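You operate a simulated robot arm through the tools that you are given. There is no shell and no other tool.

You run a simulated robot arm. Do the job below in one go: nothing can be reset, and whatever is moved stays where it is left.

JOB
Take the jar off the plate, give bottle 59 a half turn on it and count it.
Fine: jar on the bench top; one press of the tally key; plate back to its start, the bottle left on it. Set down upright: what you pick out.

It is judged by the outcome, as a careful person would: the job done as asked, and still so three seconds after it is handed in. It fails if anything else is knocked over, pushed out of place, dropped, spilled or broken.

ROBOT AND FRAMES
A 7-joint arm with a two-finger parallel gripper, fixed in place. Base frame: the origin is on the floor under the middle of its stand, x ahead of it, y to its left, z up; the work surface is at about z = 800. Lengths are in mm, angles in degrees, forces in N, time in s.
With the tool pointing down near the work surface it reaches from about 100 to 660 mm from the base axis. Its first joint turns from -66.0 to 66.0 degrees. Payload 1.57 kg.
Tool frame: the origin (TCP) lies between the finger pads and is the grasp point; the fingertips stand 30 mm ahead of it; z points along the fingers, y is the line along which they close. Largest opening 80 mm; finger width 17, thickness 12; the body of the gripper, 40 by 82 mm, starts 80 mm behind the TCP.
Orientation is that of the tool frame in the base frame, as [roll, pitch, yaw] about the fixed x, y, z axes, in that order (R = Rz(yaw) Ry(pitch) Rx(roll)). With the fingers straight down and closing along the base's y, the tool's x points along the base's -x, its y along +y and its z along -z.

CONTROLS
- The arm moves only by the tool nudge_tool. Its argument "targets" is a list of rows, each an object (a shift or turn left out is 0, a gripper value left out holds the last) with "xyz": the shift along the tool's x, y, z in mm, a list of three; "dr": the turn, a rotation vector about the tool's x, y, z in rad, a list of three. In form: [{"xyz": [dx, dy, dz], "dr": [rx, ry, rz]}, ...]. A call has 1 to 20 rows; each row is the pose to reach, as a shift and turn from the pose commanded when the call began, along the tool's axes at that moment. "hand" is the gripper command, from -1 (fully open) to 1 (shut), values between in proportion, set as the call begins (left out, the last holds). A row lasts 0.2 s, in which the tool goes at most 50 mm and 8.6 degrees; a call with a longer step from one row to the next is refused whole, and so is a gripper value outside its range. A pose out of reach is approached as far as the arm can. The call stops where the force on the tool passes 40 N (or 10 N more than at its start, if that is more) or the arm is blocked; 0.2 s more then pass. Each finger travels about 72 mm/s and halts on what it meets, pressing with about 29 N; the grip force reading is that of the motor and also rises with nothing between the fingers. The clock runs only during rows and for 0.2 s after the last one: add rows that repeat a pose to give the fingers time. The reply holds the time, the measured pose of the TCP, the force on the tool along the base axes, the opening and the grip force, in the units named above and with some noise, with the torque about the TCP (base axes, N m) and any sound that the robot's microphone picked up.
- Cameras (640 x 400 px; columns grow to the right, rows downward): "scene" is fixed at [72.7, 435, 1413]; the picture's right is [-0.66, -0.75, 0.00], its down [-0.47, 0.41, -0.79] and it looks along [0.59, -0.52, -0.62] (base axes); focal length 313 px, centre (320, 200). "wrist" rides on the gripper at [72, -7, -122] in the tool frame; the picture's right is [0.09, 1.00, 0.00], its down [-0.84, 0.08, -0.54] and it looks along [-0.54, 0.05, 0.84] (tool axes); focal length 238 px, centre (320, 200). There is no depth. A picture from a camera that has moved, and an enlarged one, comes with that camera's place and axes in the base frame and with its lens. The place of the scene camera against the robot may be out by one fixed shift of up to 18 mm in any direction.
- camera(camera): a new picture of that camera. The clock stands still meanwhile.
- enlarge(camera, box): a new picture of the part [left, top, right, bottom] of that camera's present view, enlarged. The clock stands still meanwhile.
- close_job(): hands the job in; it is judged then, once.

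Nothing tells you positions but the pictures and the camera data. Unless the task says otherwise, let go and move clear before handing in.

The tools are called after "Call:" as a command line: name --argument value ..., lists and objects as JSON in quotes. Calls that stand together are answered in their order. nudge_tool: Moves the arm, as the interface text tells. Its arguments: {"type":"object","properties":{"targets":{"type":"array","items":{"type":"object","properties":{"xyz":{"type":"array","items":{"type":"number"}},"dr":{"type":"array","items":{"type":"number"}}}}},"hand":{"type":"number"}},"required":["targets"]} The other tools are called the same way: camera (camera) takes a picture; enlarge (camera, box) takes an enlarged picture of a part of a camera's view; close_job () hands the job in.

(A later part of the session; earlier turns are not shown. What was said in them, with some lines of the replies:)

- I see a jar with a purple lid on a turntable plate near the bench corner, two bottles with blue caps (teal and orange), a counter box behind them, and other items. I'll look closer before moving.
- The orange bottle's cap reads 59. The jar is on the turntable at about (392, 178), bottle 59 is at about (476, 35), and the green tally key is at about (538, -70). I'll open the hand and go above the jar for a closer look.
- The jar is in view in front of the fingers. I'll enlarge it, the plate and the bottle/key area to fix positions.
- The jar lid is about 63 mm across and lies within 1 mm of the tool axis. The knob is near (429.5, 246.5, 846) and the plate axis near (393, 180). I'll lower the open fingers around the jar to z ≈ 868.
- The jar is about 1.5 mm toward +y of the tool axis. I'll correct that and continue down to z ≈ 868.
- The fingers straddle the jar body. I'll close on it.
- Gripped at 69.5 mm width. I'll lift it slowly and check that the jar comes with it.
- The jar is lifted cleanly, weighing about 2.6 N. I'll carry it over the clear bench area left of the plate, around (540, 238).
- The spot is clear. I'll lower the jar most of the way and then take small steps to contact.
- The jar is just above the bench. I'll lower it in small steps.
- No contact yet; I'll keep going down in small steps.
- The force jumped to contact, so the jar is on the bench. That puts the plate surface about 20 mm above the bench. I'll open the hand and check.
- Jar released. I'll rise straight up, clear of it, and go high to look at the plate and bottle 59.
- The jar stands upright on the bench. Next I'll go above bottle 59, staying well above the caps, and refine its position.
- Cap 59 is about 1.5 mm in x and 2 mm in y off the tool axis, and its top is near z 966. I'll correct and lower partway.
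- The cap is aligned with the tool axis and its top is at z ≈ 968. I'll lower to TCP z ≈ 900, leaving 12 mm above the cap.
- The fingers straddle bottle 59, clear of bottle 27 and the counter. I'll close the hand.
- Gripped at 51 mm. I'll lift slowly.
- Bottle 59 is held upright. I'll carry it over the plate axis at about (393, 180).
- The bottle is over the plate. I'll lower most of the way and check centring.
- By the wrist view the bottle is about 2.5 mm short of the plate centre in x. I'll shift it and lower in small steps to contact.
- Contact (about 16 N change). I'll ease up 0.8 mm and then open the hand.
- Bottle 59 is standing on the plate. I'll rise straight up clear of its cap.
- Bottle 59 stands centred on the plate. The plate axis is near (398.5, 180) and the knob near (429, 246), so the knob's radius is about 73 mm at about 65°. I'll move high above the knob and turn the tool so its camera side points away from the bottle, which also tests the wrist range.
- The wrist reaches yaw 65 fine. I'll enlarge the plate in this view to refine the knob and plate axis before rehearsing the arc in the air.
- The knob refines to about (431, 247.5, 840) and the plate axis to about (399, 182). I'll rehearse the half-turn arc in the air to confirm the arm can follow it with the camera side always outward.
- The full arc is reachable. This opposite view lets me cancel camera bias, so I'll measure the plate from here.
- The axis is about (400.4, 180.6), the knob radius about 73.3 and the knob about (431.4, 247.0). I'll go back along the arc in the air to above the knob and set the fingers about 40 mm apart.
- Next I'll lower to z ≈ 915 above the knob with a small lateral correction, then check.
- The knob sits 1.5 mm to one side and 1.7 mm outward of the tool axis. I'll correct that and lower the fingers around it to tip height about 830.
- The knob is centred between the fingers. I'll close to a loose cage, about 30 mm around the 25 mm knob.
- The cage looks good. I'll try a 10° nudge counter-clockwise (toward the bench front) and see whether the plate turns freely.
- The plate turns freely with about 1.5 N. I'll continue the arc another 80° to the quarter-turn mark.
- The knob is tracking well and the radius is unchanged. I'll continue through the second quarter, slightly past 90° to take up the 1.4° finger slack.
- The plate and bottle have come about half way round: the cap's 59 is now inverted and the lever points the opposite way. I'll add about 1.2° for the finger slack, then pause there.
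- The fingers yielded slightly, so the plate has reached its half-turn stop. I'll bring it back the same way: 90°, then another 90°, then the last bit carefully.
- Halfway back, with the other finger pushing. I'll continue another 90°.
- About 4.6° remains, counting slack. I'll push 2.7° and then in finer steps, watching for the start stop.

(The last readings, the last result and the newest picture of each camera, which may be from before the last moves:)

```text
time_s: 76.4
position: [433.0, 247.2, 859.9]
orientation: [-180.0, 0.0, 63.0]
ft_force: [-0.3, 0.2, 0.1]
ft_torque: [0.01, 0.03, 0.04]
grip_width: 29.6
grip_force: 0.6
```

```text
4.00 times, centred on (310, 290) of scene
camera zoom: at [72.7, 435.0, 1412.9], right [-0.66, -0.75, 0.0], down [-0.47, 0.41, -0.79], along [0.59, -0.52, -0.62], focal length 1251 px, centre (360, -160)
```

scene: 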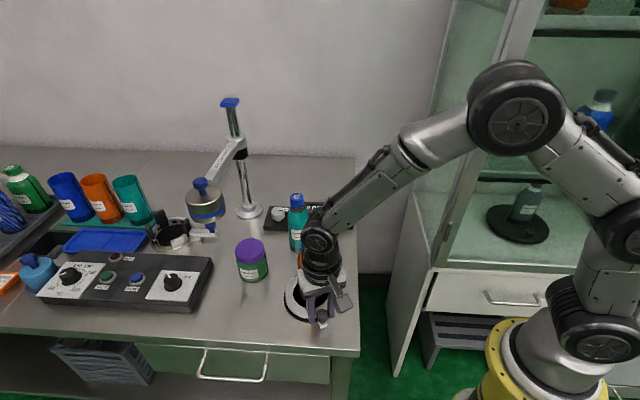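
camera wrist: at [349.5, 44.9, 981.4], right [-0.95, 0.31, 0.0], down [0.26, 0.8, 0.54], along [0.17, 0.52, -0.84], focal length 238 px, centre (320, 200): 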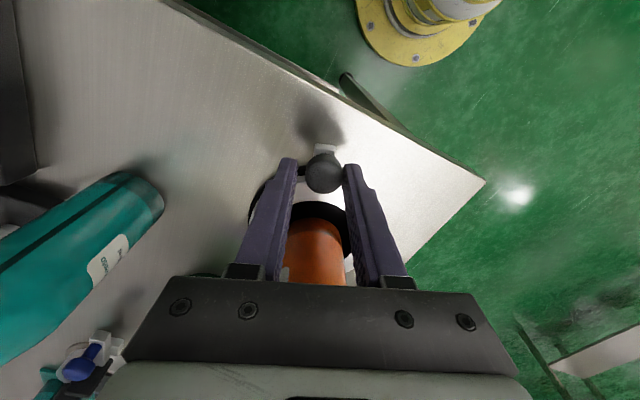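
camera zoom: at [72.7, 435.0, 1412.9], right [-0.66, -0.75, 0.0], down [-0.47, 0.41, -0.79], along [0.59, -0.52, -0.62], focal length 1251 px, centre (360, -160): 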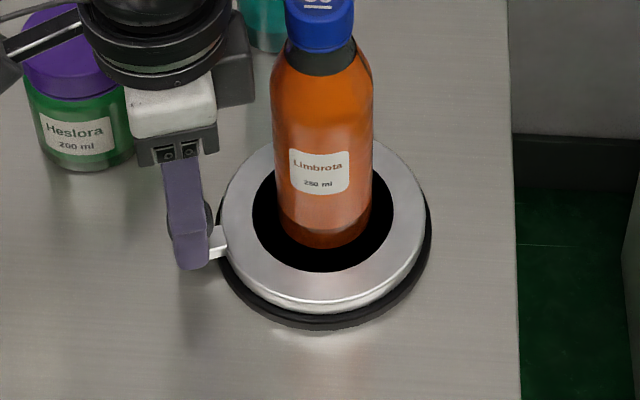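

The knob is back at about (430.7, 248.4), against (430.3, 248.2) at the start. I'll open the fingers a little, lift straight up and compare with the first pictures.

Call:
nudge_tool --targets '[{"xyz": [0, 0, 0]}, {"xyz": [0, 0, 0]}, {"xyz": [0, 0, -5]}, {"xyz": [0, 0, -20]}, {"xyz": [0, 0, -45]}, {"xyz": [0, 0, -75]}, {"xyz": [0, 0, -110]}, {"xyz": [0, 0, -150]}, {"xyz": [0, 0, -190]}, {"xyz": [0, 0, -230]}, {"xyz": [0, 0, -240]}, {"xyz": [0, 0, -240]}]' --hand -0.1

Call:
enlarge --camera "scene" --box '[250, 240, 370, 340]'

Call:
camera --camera "scene"

Call:
camera --camera "wrist"

Call:
enlarge --camera "scene" --box '[260, 270, 350, 330]'

```text
time_s: 79.0
position: [433.8, 248.1, 1099.5]
orientation: [-180.0, 0.0, 62.9]
ft_force: [0.0, 0.0, 0.8]
ft_torque: [0.0, -0.01, 0.03]
grip_width: 44.0
grip_force: 0.0
```

```text
4.00 times, centred on (310, 290) of scene
camera zoom: at [72.7, 435.0, 1412.9], right [-0.66, -0.75, 0.0], down [-0.47, 0.41, -0.79], along [0.59, -0.52, -0.62], focal length 1251 px, centre (360, -160)
```

zoom: 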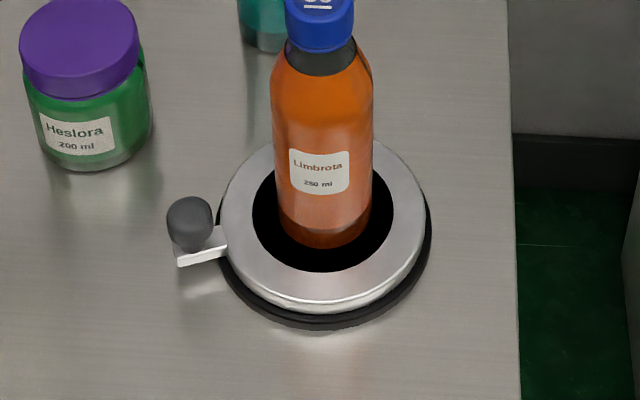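

```text
taken
```

scene: 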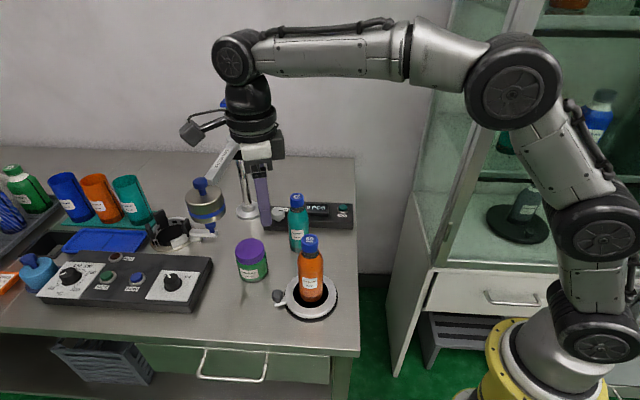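

```text
taken
camera wrist: at [460.8, 315.7, 1221.3], right [0.93, -0.37, 0.0], down [-0.31, -0.78, 0.54], along [-0.2, -0.5, -0.84], focal length 238 px, centre (320, 200)
```

wrist: 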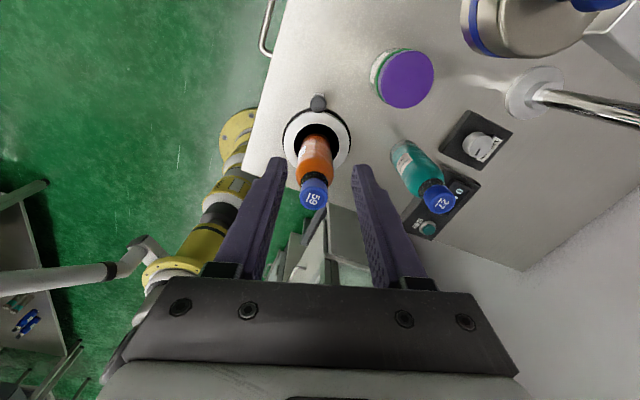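

```text
6.67 times, centred on (305, 300) of scene
camera zoom: at [72.7, 435.0, 1412.9], right [-0.66, -0.75, 0.0], down [-0.47, 0.41, -0.79], along [0.59, -0.52, -0.62], focal length 2084 px, centre (420, -467)
```

zoom: 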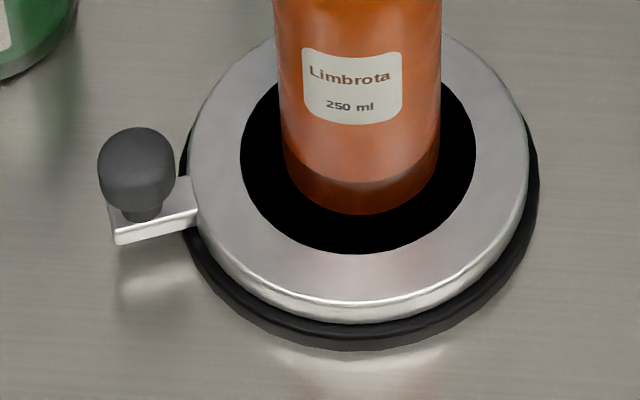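

The plate matches its start picture to within a pixel at 6.7× zoom, and the bottle stands on it. Next I'll close the fingers and move high over the tally key near (550, -68), turning the tool back to its first orientation.

Call:
nudge_tool --targets '[{"xyz": [-14.3, 15.45, 0], "dr": [0, 0, -0.1276]}, {"xyz": [-28.7, 30.9, 0], "dr": [0, 0, -0.2553]}, {"xyz": [-43, 46.35, 0], "dr": [0, 0, -0.3829]}, {"xyz": [-57.3, 61.8, 0], "dr": [0, 0, -0.5105]}, {"xyz": [-71.7, 77.25, 0], "dr": [0, 0, -0.6382]}, {"xyz": [-86, 92.7, 0], "dr": [0, 0, -0.7658]}, {"xyz": [-100.3, 108.15, 0], "dr": [0, 0, -0.8934]}, {"xyz": [-114.6, 123.6, 0], "dr": [0, 0, -1.021]}, {"xyz": [-129, 139.05, 0], "dr": [0, 0, -1.1487]}, {"xyz": [-143.3, 154.5, 0], "dr": [0, 0, -1.2763]}, {"xyz": [-157.6, 169.95, 0], "dr": [0, 0, -1.4039]}, {"xyz": [-172, 185.4, 0], "dr": [0, 0, -1.5316]}, {"xyz": [-186.3, 200.85, 0], "dr": [0, 0, -1.6592]}, {"xyz": [-200.6, 216.3, 0], "dr": [0, 0, -1.7868]}, {"xyz": [-215, 231.75, 0], "dr": [0, 0, -1.9144]}, {"xyz": [-229.3, 247.2, 0], "dr": [0, 0, -2.042]}, {"xyz": [-229.3, 247.2, 0], "dr": [0, 0, -2.042]}]' --hand 1

Call:
camera --camera "wrist"

Call:
camera --camera "scene"

```text
time_s: 82.6
position: [549.4, -69.5, 1099.8]
orientation: [-180.0, 0.0, -179.9]
ft_force: [0.5, -0.6, 0.2]
ft_torque: [-0.02, -0.02, 0.05]
grip_width: 0.0
grip_force: 21.9
```

```text
taken
camera wrist: at [477.6, -75.6, 1221.9], right [-0.09, 1.0, 0.0], down [0.84, 0.08, 0.54], along [0.54, 0.05, -0.84], focal length 238 px, centre (320, 200)
```

wrist: 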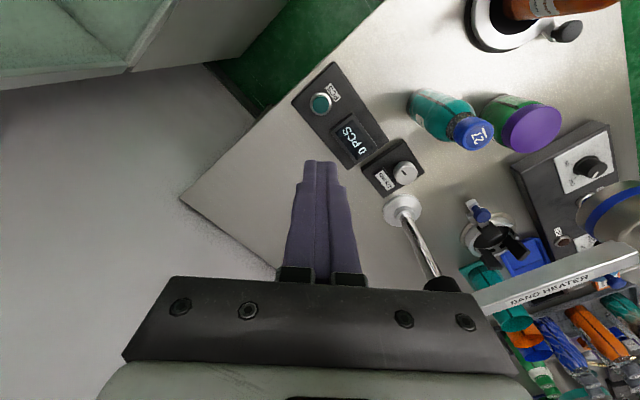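

```text
taken
```

scene: 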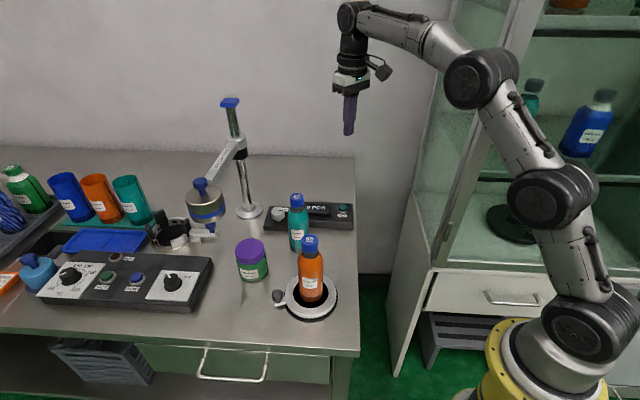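

The key lies almost exactly under the fingers. I'll enlarge to check.

Call:
enlarge --camera "wrist" --box '[270, 55, 390, 175]'

Call:
enlarge --camera "scene" --box '[260, 180, 370, 250]'

```text
3.33 times, centred on (330, 115) of wrist
camera zoom: at [477.6, -75.6, 1221.9], right [-0.09, 1.0, 0.0], down [0.84, 0.08, 0.54], along [0.54, 0.05, -0.84], focal length 794 px, centre (287, 483)
```

zoom: 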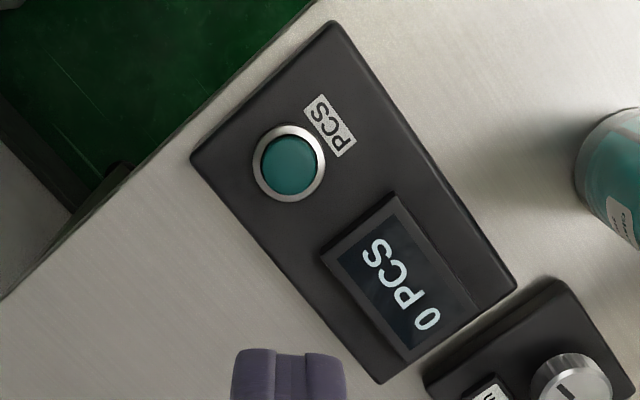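

```text
5.71 times, centred on (315, 215) of scene
camera zoom: at [72.8, 435.0, 1413.0], right [-0.66, -0.75, 0.0], down [-0.47, 0.41, -0.79], along [0.59, -0.52, -0.62], focal length 1787 px, centre (349, 114)
```

zoom: 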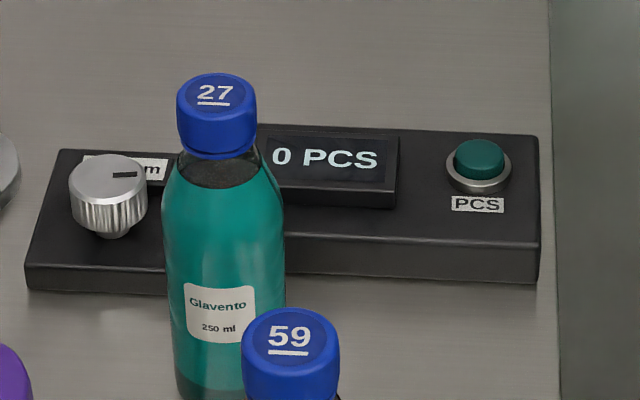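

Aligned to about 1 mm. I'll lower to tip height about 865 and check again before pressing.

Call:
nudge_tool --targets '[{"xyz": [-1, 0.4, 30]}, {"xyz": [-1, 0.4, 65]}, {"xyz": [-1, 0.4, 100]}, {"xyz": [-1, 0.4, 135]}, {"xyz": [-1, 0.4, 165]}, {"xyz": [-1, 0.4, 190]}, {"xyz": [-1, 0.4, 205]}, {"xyz": [-1, 0.4, 205]}]'

Call:
camera --camera "wrist"

Call:
enlarge --camera "wrist" --box '[260, 100, 380, 200]'

Call:
enlarge --camera "scene" --box '[290, 150, 390, 240]'

```text
time_s: 84.4
position: [549.1, -68.7, 895.5]
orientation: [180.0, 0.0, -180.0]
ft_force: [-0.7, -0.8, 0.1]
ft_torque: [0.01, -0.03, 0.01]
grip_width: 0.0
grip_force: 20.9
```

```text
taken
camera wrist: at [478.4, -74.6, 1016.9], right [-0.09, 1.0, 0.0], down [0.84, 0.08, 0.54], along [0.54, 0.05, -0.84], focal length 238 px, centre (320, 200)
```

wrist: 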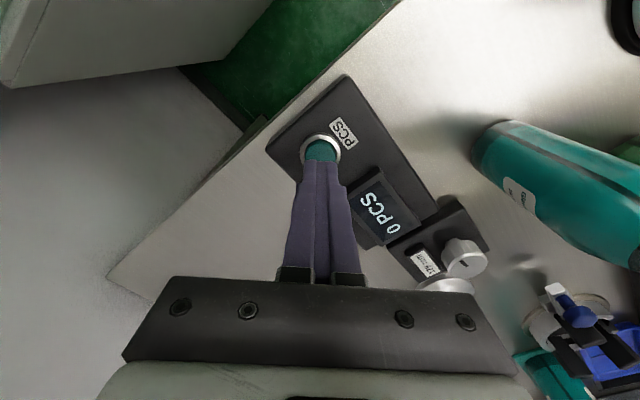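

```text
4.00 times, centred on (320, 150) of wrist
camera zoom: at [478.4, -74.6, 1016.9], right [-0.09, 1.0, 0.0], down [0.84, 0.08, 0.54], along [0.54, 0.05, -0.84], focal length 953 px, centre (320, 400)
```

zoom: 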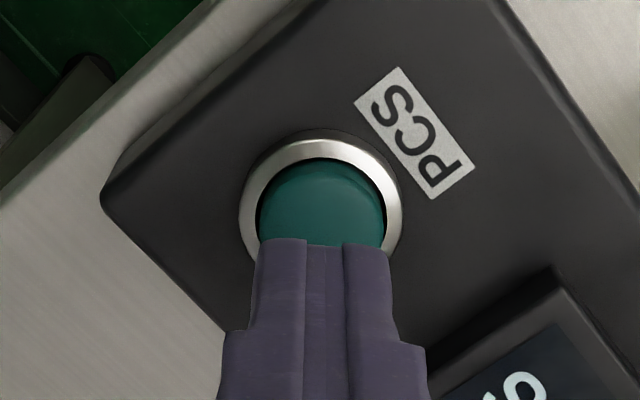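

```text
4.44 times, centred on (340, 195) of scene
camera zoom: at [72.8, 435.0, 1413.0], right [-0.66, -0.75, 0.0], down [-0.47, 0.41, -0.79], along [0.59, -0.52, -0.62], focal length 1390 px, centre (231, 222)
```

zoom: 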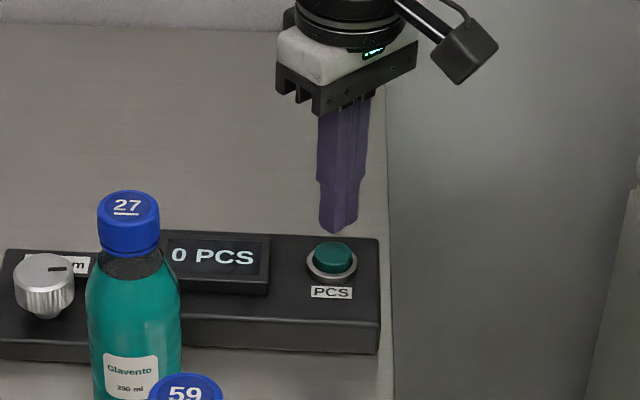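

The key is about 1.5 mm further in x. I'll correct that and approach slowly, watching the force and listening for a click.

Call:
nudge_tool --targets '[{"xyz": [-1.5, 0, 4]}, {"xyz": [-1.5, 0, 8]}, {"xyz": [-1.5, 0, 12]}, {"xyz": [-1.5, 0, 14]}, {"xyz": [-1.5, 0, 14]}]'

Call:
enlarge --camera "scene" --box '[290, 150, 390, 240]'

```text
time_s: 85.6
position: [550.4, -68.4, 880.3]
orientation: [-180.0, 0.0, -180.0]
ft_force: [0.0, -0.6, -0.4]
ft_torque: [0.0, 0.0, -0.02]
grip_width: 0.5
grip_force: 21.5
```

```text
4.44 times, centred on (340, 195) of scene
camera zoom: at [72.8, 435.0, 1413.0], right [-0.66, -0.75, 0.0], down [-0.47, 0.41, -0.79], along [0.59, -0.52, -0.62], focal length 1390 px, centre (231, 222)
```

zoom: 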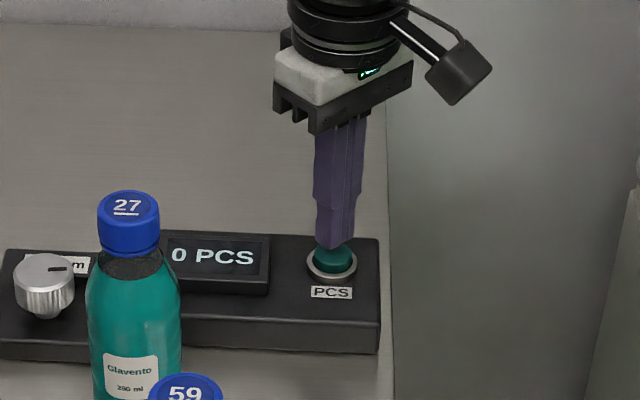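

Call:
nudge_tool --targets '[{"xyz": [0, 0, 1]}, {"xyz": [0, 0, 2]}, {"xyz": [0, 0, 3]}, {"xyz": [0, 0, 4]}, {"xyz": [0, 0, 4]}]'

Call:
enlarge --camera "scene" --box '[290, 150, 390, 240]'

```text
time_s: 86.8
position: [551.1, -69.0, 876.0]
orientation: [179.9, 0.0, 180.0]
ft_force: [0.2, 0.6, 0.4]
ft_torque: [0.02, 0.0, 0.04]
grip_width: 0.1
grip_force: 21.2
```

```text
4.44 times, centred on (340, 195) of scene
camera zoom: at [72.8, 435.0, 1413.0], right [-0.66, -0.75, 0.0], down [-0.47, 0.41, -0.79], along [0.59, -0.52, -0.62], focal length 1390 px, centre (231, 222)
```

zoom: 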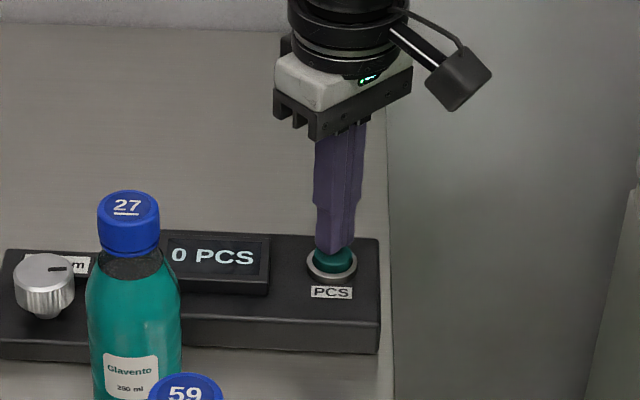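

Call:
nudge_tool --targets '[{"xyz": [0, 0, 1]}, {"xyz": [0, 0, 2]}, {"xyz": [0, 0, 3]}, {"xyz": [0, 0, 3]}]'

Call:
enlarge --camera "scene" --box '[290, 150, 390, 240]'

```text
time_s: 87.8
position: [551.0, -68.9, 874.1]
orientation: [180.0, 0.1, -180.0]
ft_force: [0.5, 0.5, 0.1]
ft_torque: [0.01, 0.0, 0.01]
grip_width: 0.0
grip_force: 21.3
```

```text
4.44 times, centred on (340, 195) of scene
camera zoom: at [72.8, 435.0, 1413.0], right [-0.66, -0.75, 0.0], down [-0.47, 0.41, -0.79], along [0.59, -0.52, -0.62], focal length 1390 px, centre (231, 222)
```

zoom: 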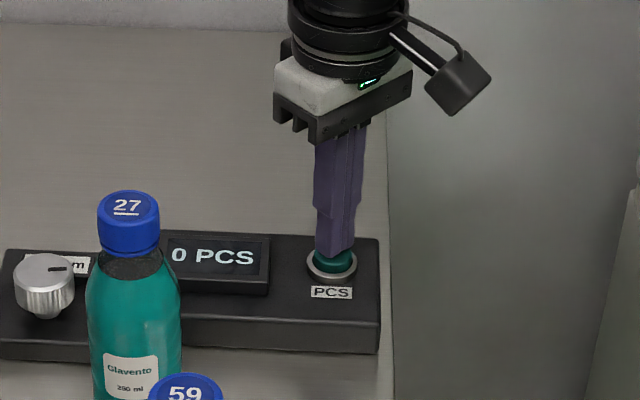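

Call:
nudge_tool --targets '[{"xyz": [0, 0, 1]}, {"xyz": [0, 0, 2]}, {"xyz": [0, 0, 3]}, {"xyz": [0, 0, 3]}]'

Call:
enlarge --camera "scene" --box '[290, 150, 390, 240]'

```text
time_s: 88.8
position: [551.1, -68.9, 869.9]
orientation: [180.0, 0.0, 180.0]
ft_force: [-0.3, 0.6, 0.1]
ft_torque: [-0.01, 0.0, -0.02]
grip_width: 0.0
grip_force: 21.5
```

```text
4.44 times, centred on (340, 195) of scene
camera zoom: at [72.7, 435.0, 1413.0], right [-0.66, -0.75, 0.0], down [-0.47, 0.41, -0.79], along [0.59, -0.52, -0.62], focal length 1390 px, centre (231, 222)
```

zoom: 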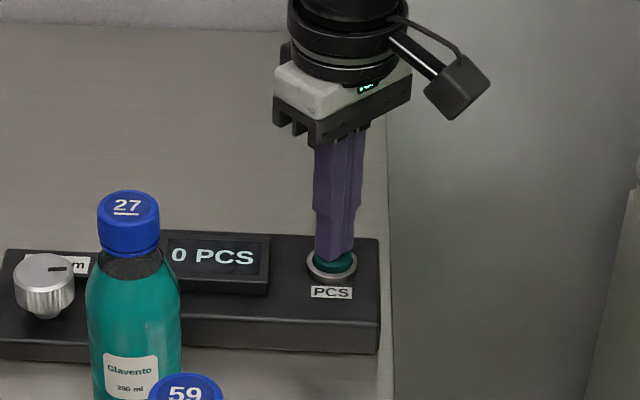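

No contact yet at tip height about 840. I'll continue down.

Call:
nudge_tool --targets '[{"xyz": [0, 0, 1]}, {"xyz": [0, 0, 2]}, {"xyz": [0, 0, 2]}]'

Call:
enlarge --camera "scene" --box '[290, 150, 390, 240]'

```text
time_s: 89.6
position: [552.9, -68.0, 869.7]
orientation: [179.9, 0.0, -180.0]
ft_force: [-0.3, 0.3, 2.5]
ft_torque: [-0.02, 0.04, 0.03]
grip_width: 0.4
grip_force: 21.2
heard: click
```

```text
4.44 times, centred on (340, 195) of scene
camera zoom: at [72.7, 435.0, 1412.9], right [-0.66, -0.75, 0.0], down [-0.47, 0.41, -0.79], along [0.59, -0.52, -0.62], focal length 1390 px, centre (231, 222)
```

zoom: 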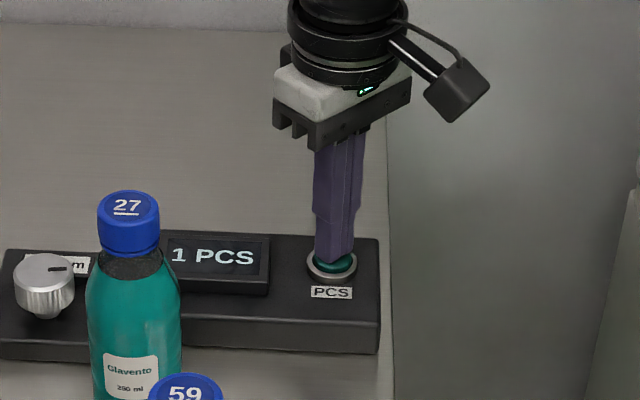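

A click was heard and the display reads 1 PCS. I'll lift straight up off the key.

Call:
nudge_tool --targets '[{"xyz": [0, 0, -10]}, {"xyz": [0, 0, -35]}, {"xyz": [0, 0, -65]}, {"xyz": [0, 0, -100]}, {"xyz": [0, 0, -140]}, {"xyz": [0, 0, -180]}, {"xyz": [0, 0, -220]}, {"xyz": [0, 0, -230]}, {"xyz": [0, 0, -230]}]'

Call:
camera --camera "scene"

Call:
enlarge --camera "scene" --box '[210, 180, 370, 330]'

Call:
enlarge --camera "scene" --box '[260, 180, 370, 250]'

```text
time_s: 91.6
position: [551.1, -69.4, 1099.5]
orientation: [-180.0, 0.0, 180.0]
ft_force: [0.1, -0.3, -0.3]
ft_torque: [0.01, -0.03, 0.02]
grip_width: 0.0
grip_force: 21.3
```

```text
taken
```

scene: 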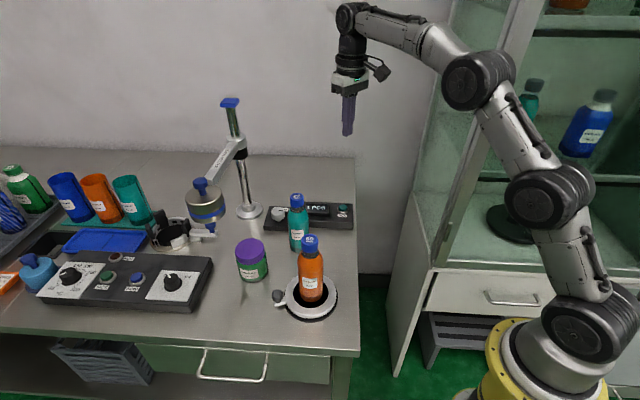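

```text
2.67 times, centred on (290, 255) of scene
camera zoom: at [72.7, 435.0, 1413.0], right [-0.66, -0.75, 0.0], down [-0.47, 0.41, -0.79], along [0.59, -0.52, -0.62], focal length 834 px, centre (400, 53)
```

zoom: 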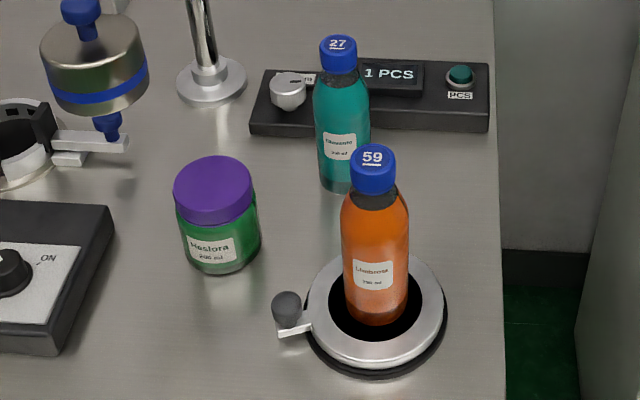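

```text
5.71 times, centred on (315, 215) of scene
camera zoom: at [72.7, 435.0, 1413.0], right [-0.66, -0.75, 0.0], down [-0.47, 0.41, -0.79], along [0.59, -0.52, -0.62], focal length 1787 px, centre (349, 114)
```

zoom: 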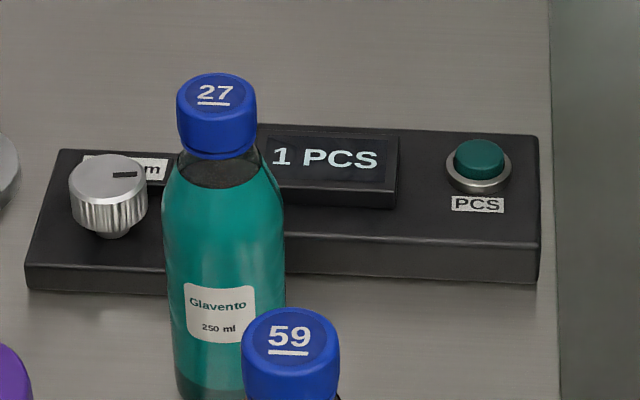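

The counter reads 1 PCS, the jar stands on the bench, and bottle 59 is upright on the plate with the plate back at its start. Bottle 27 and the rest are untouched and the arm is clear, so I'm handing the job in.

Call:
close_job

```text
The job is handed in.
```

The job is done and handed in; I haven't seen a verdict on it.

- **Jar:** it stands upright on the clear part of the bench, to the left of the plate.
- **Bottle 59:** it is upright in the middle of the plate. I turned the plate by its knob until it met a stop at about 180°, then turned it back.
- **Plate:** its lever is back where it started, to within about one pixel in the enlarged scene picture.
- **Tally:** I pressed the key once, after the plate was back. It clicked and the display went from 0 to 1 PCS.

In the last pictures nothing else looked moved, and the arm was well clear.
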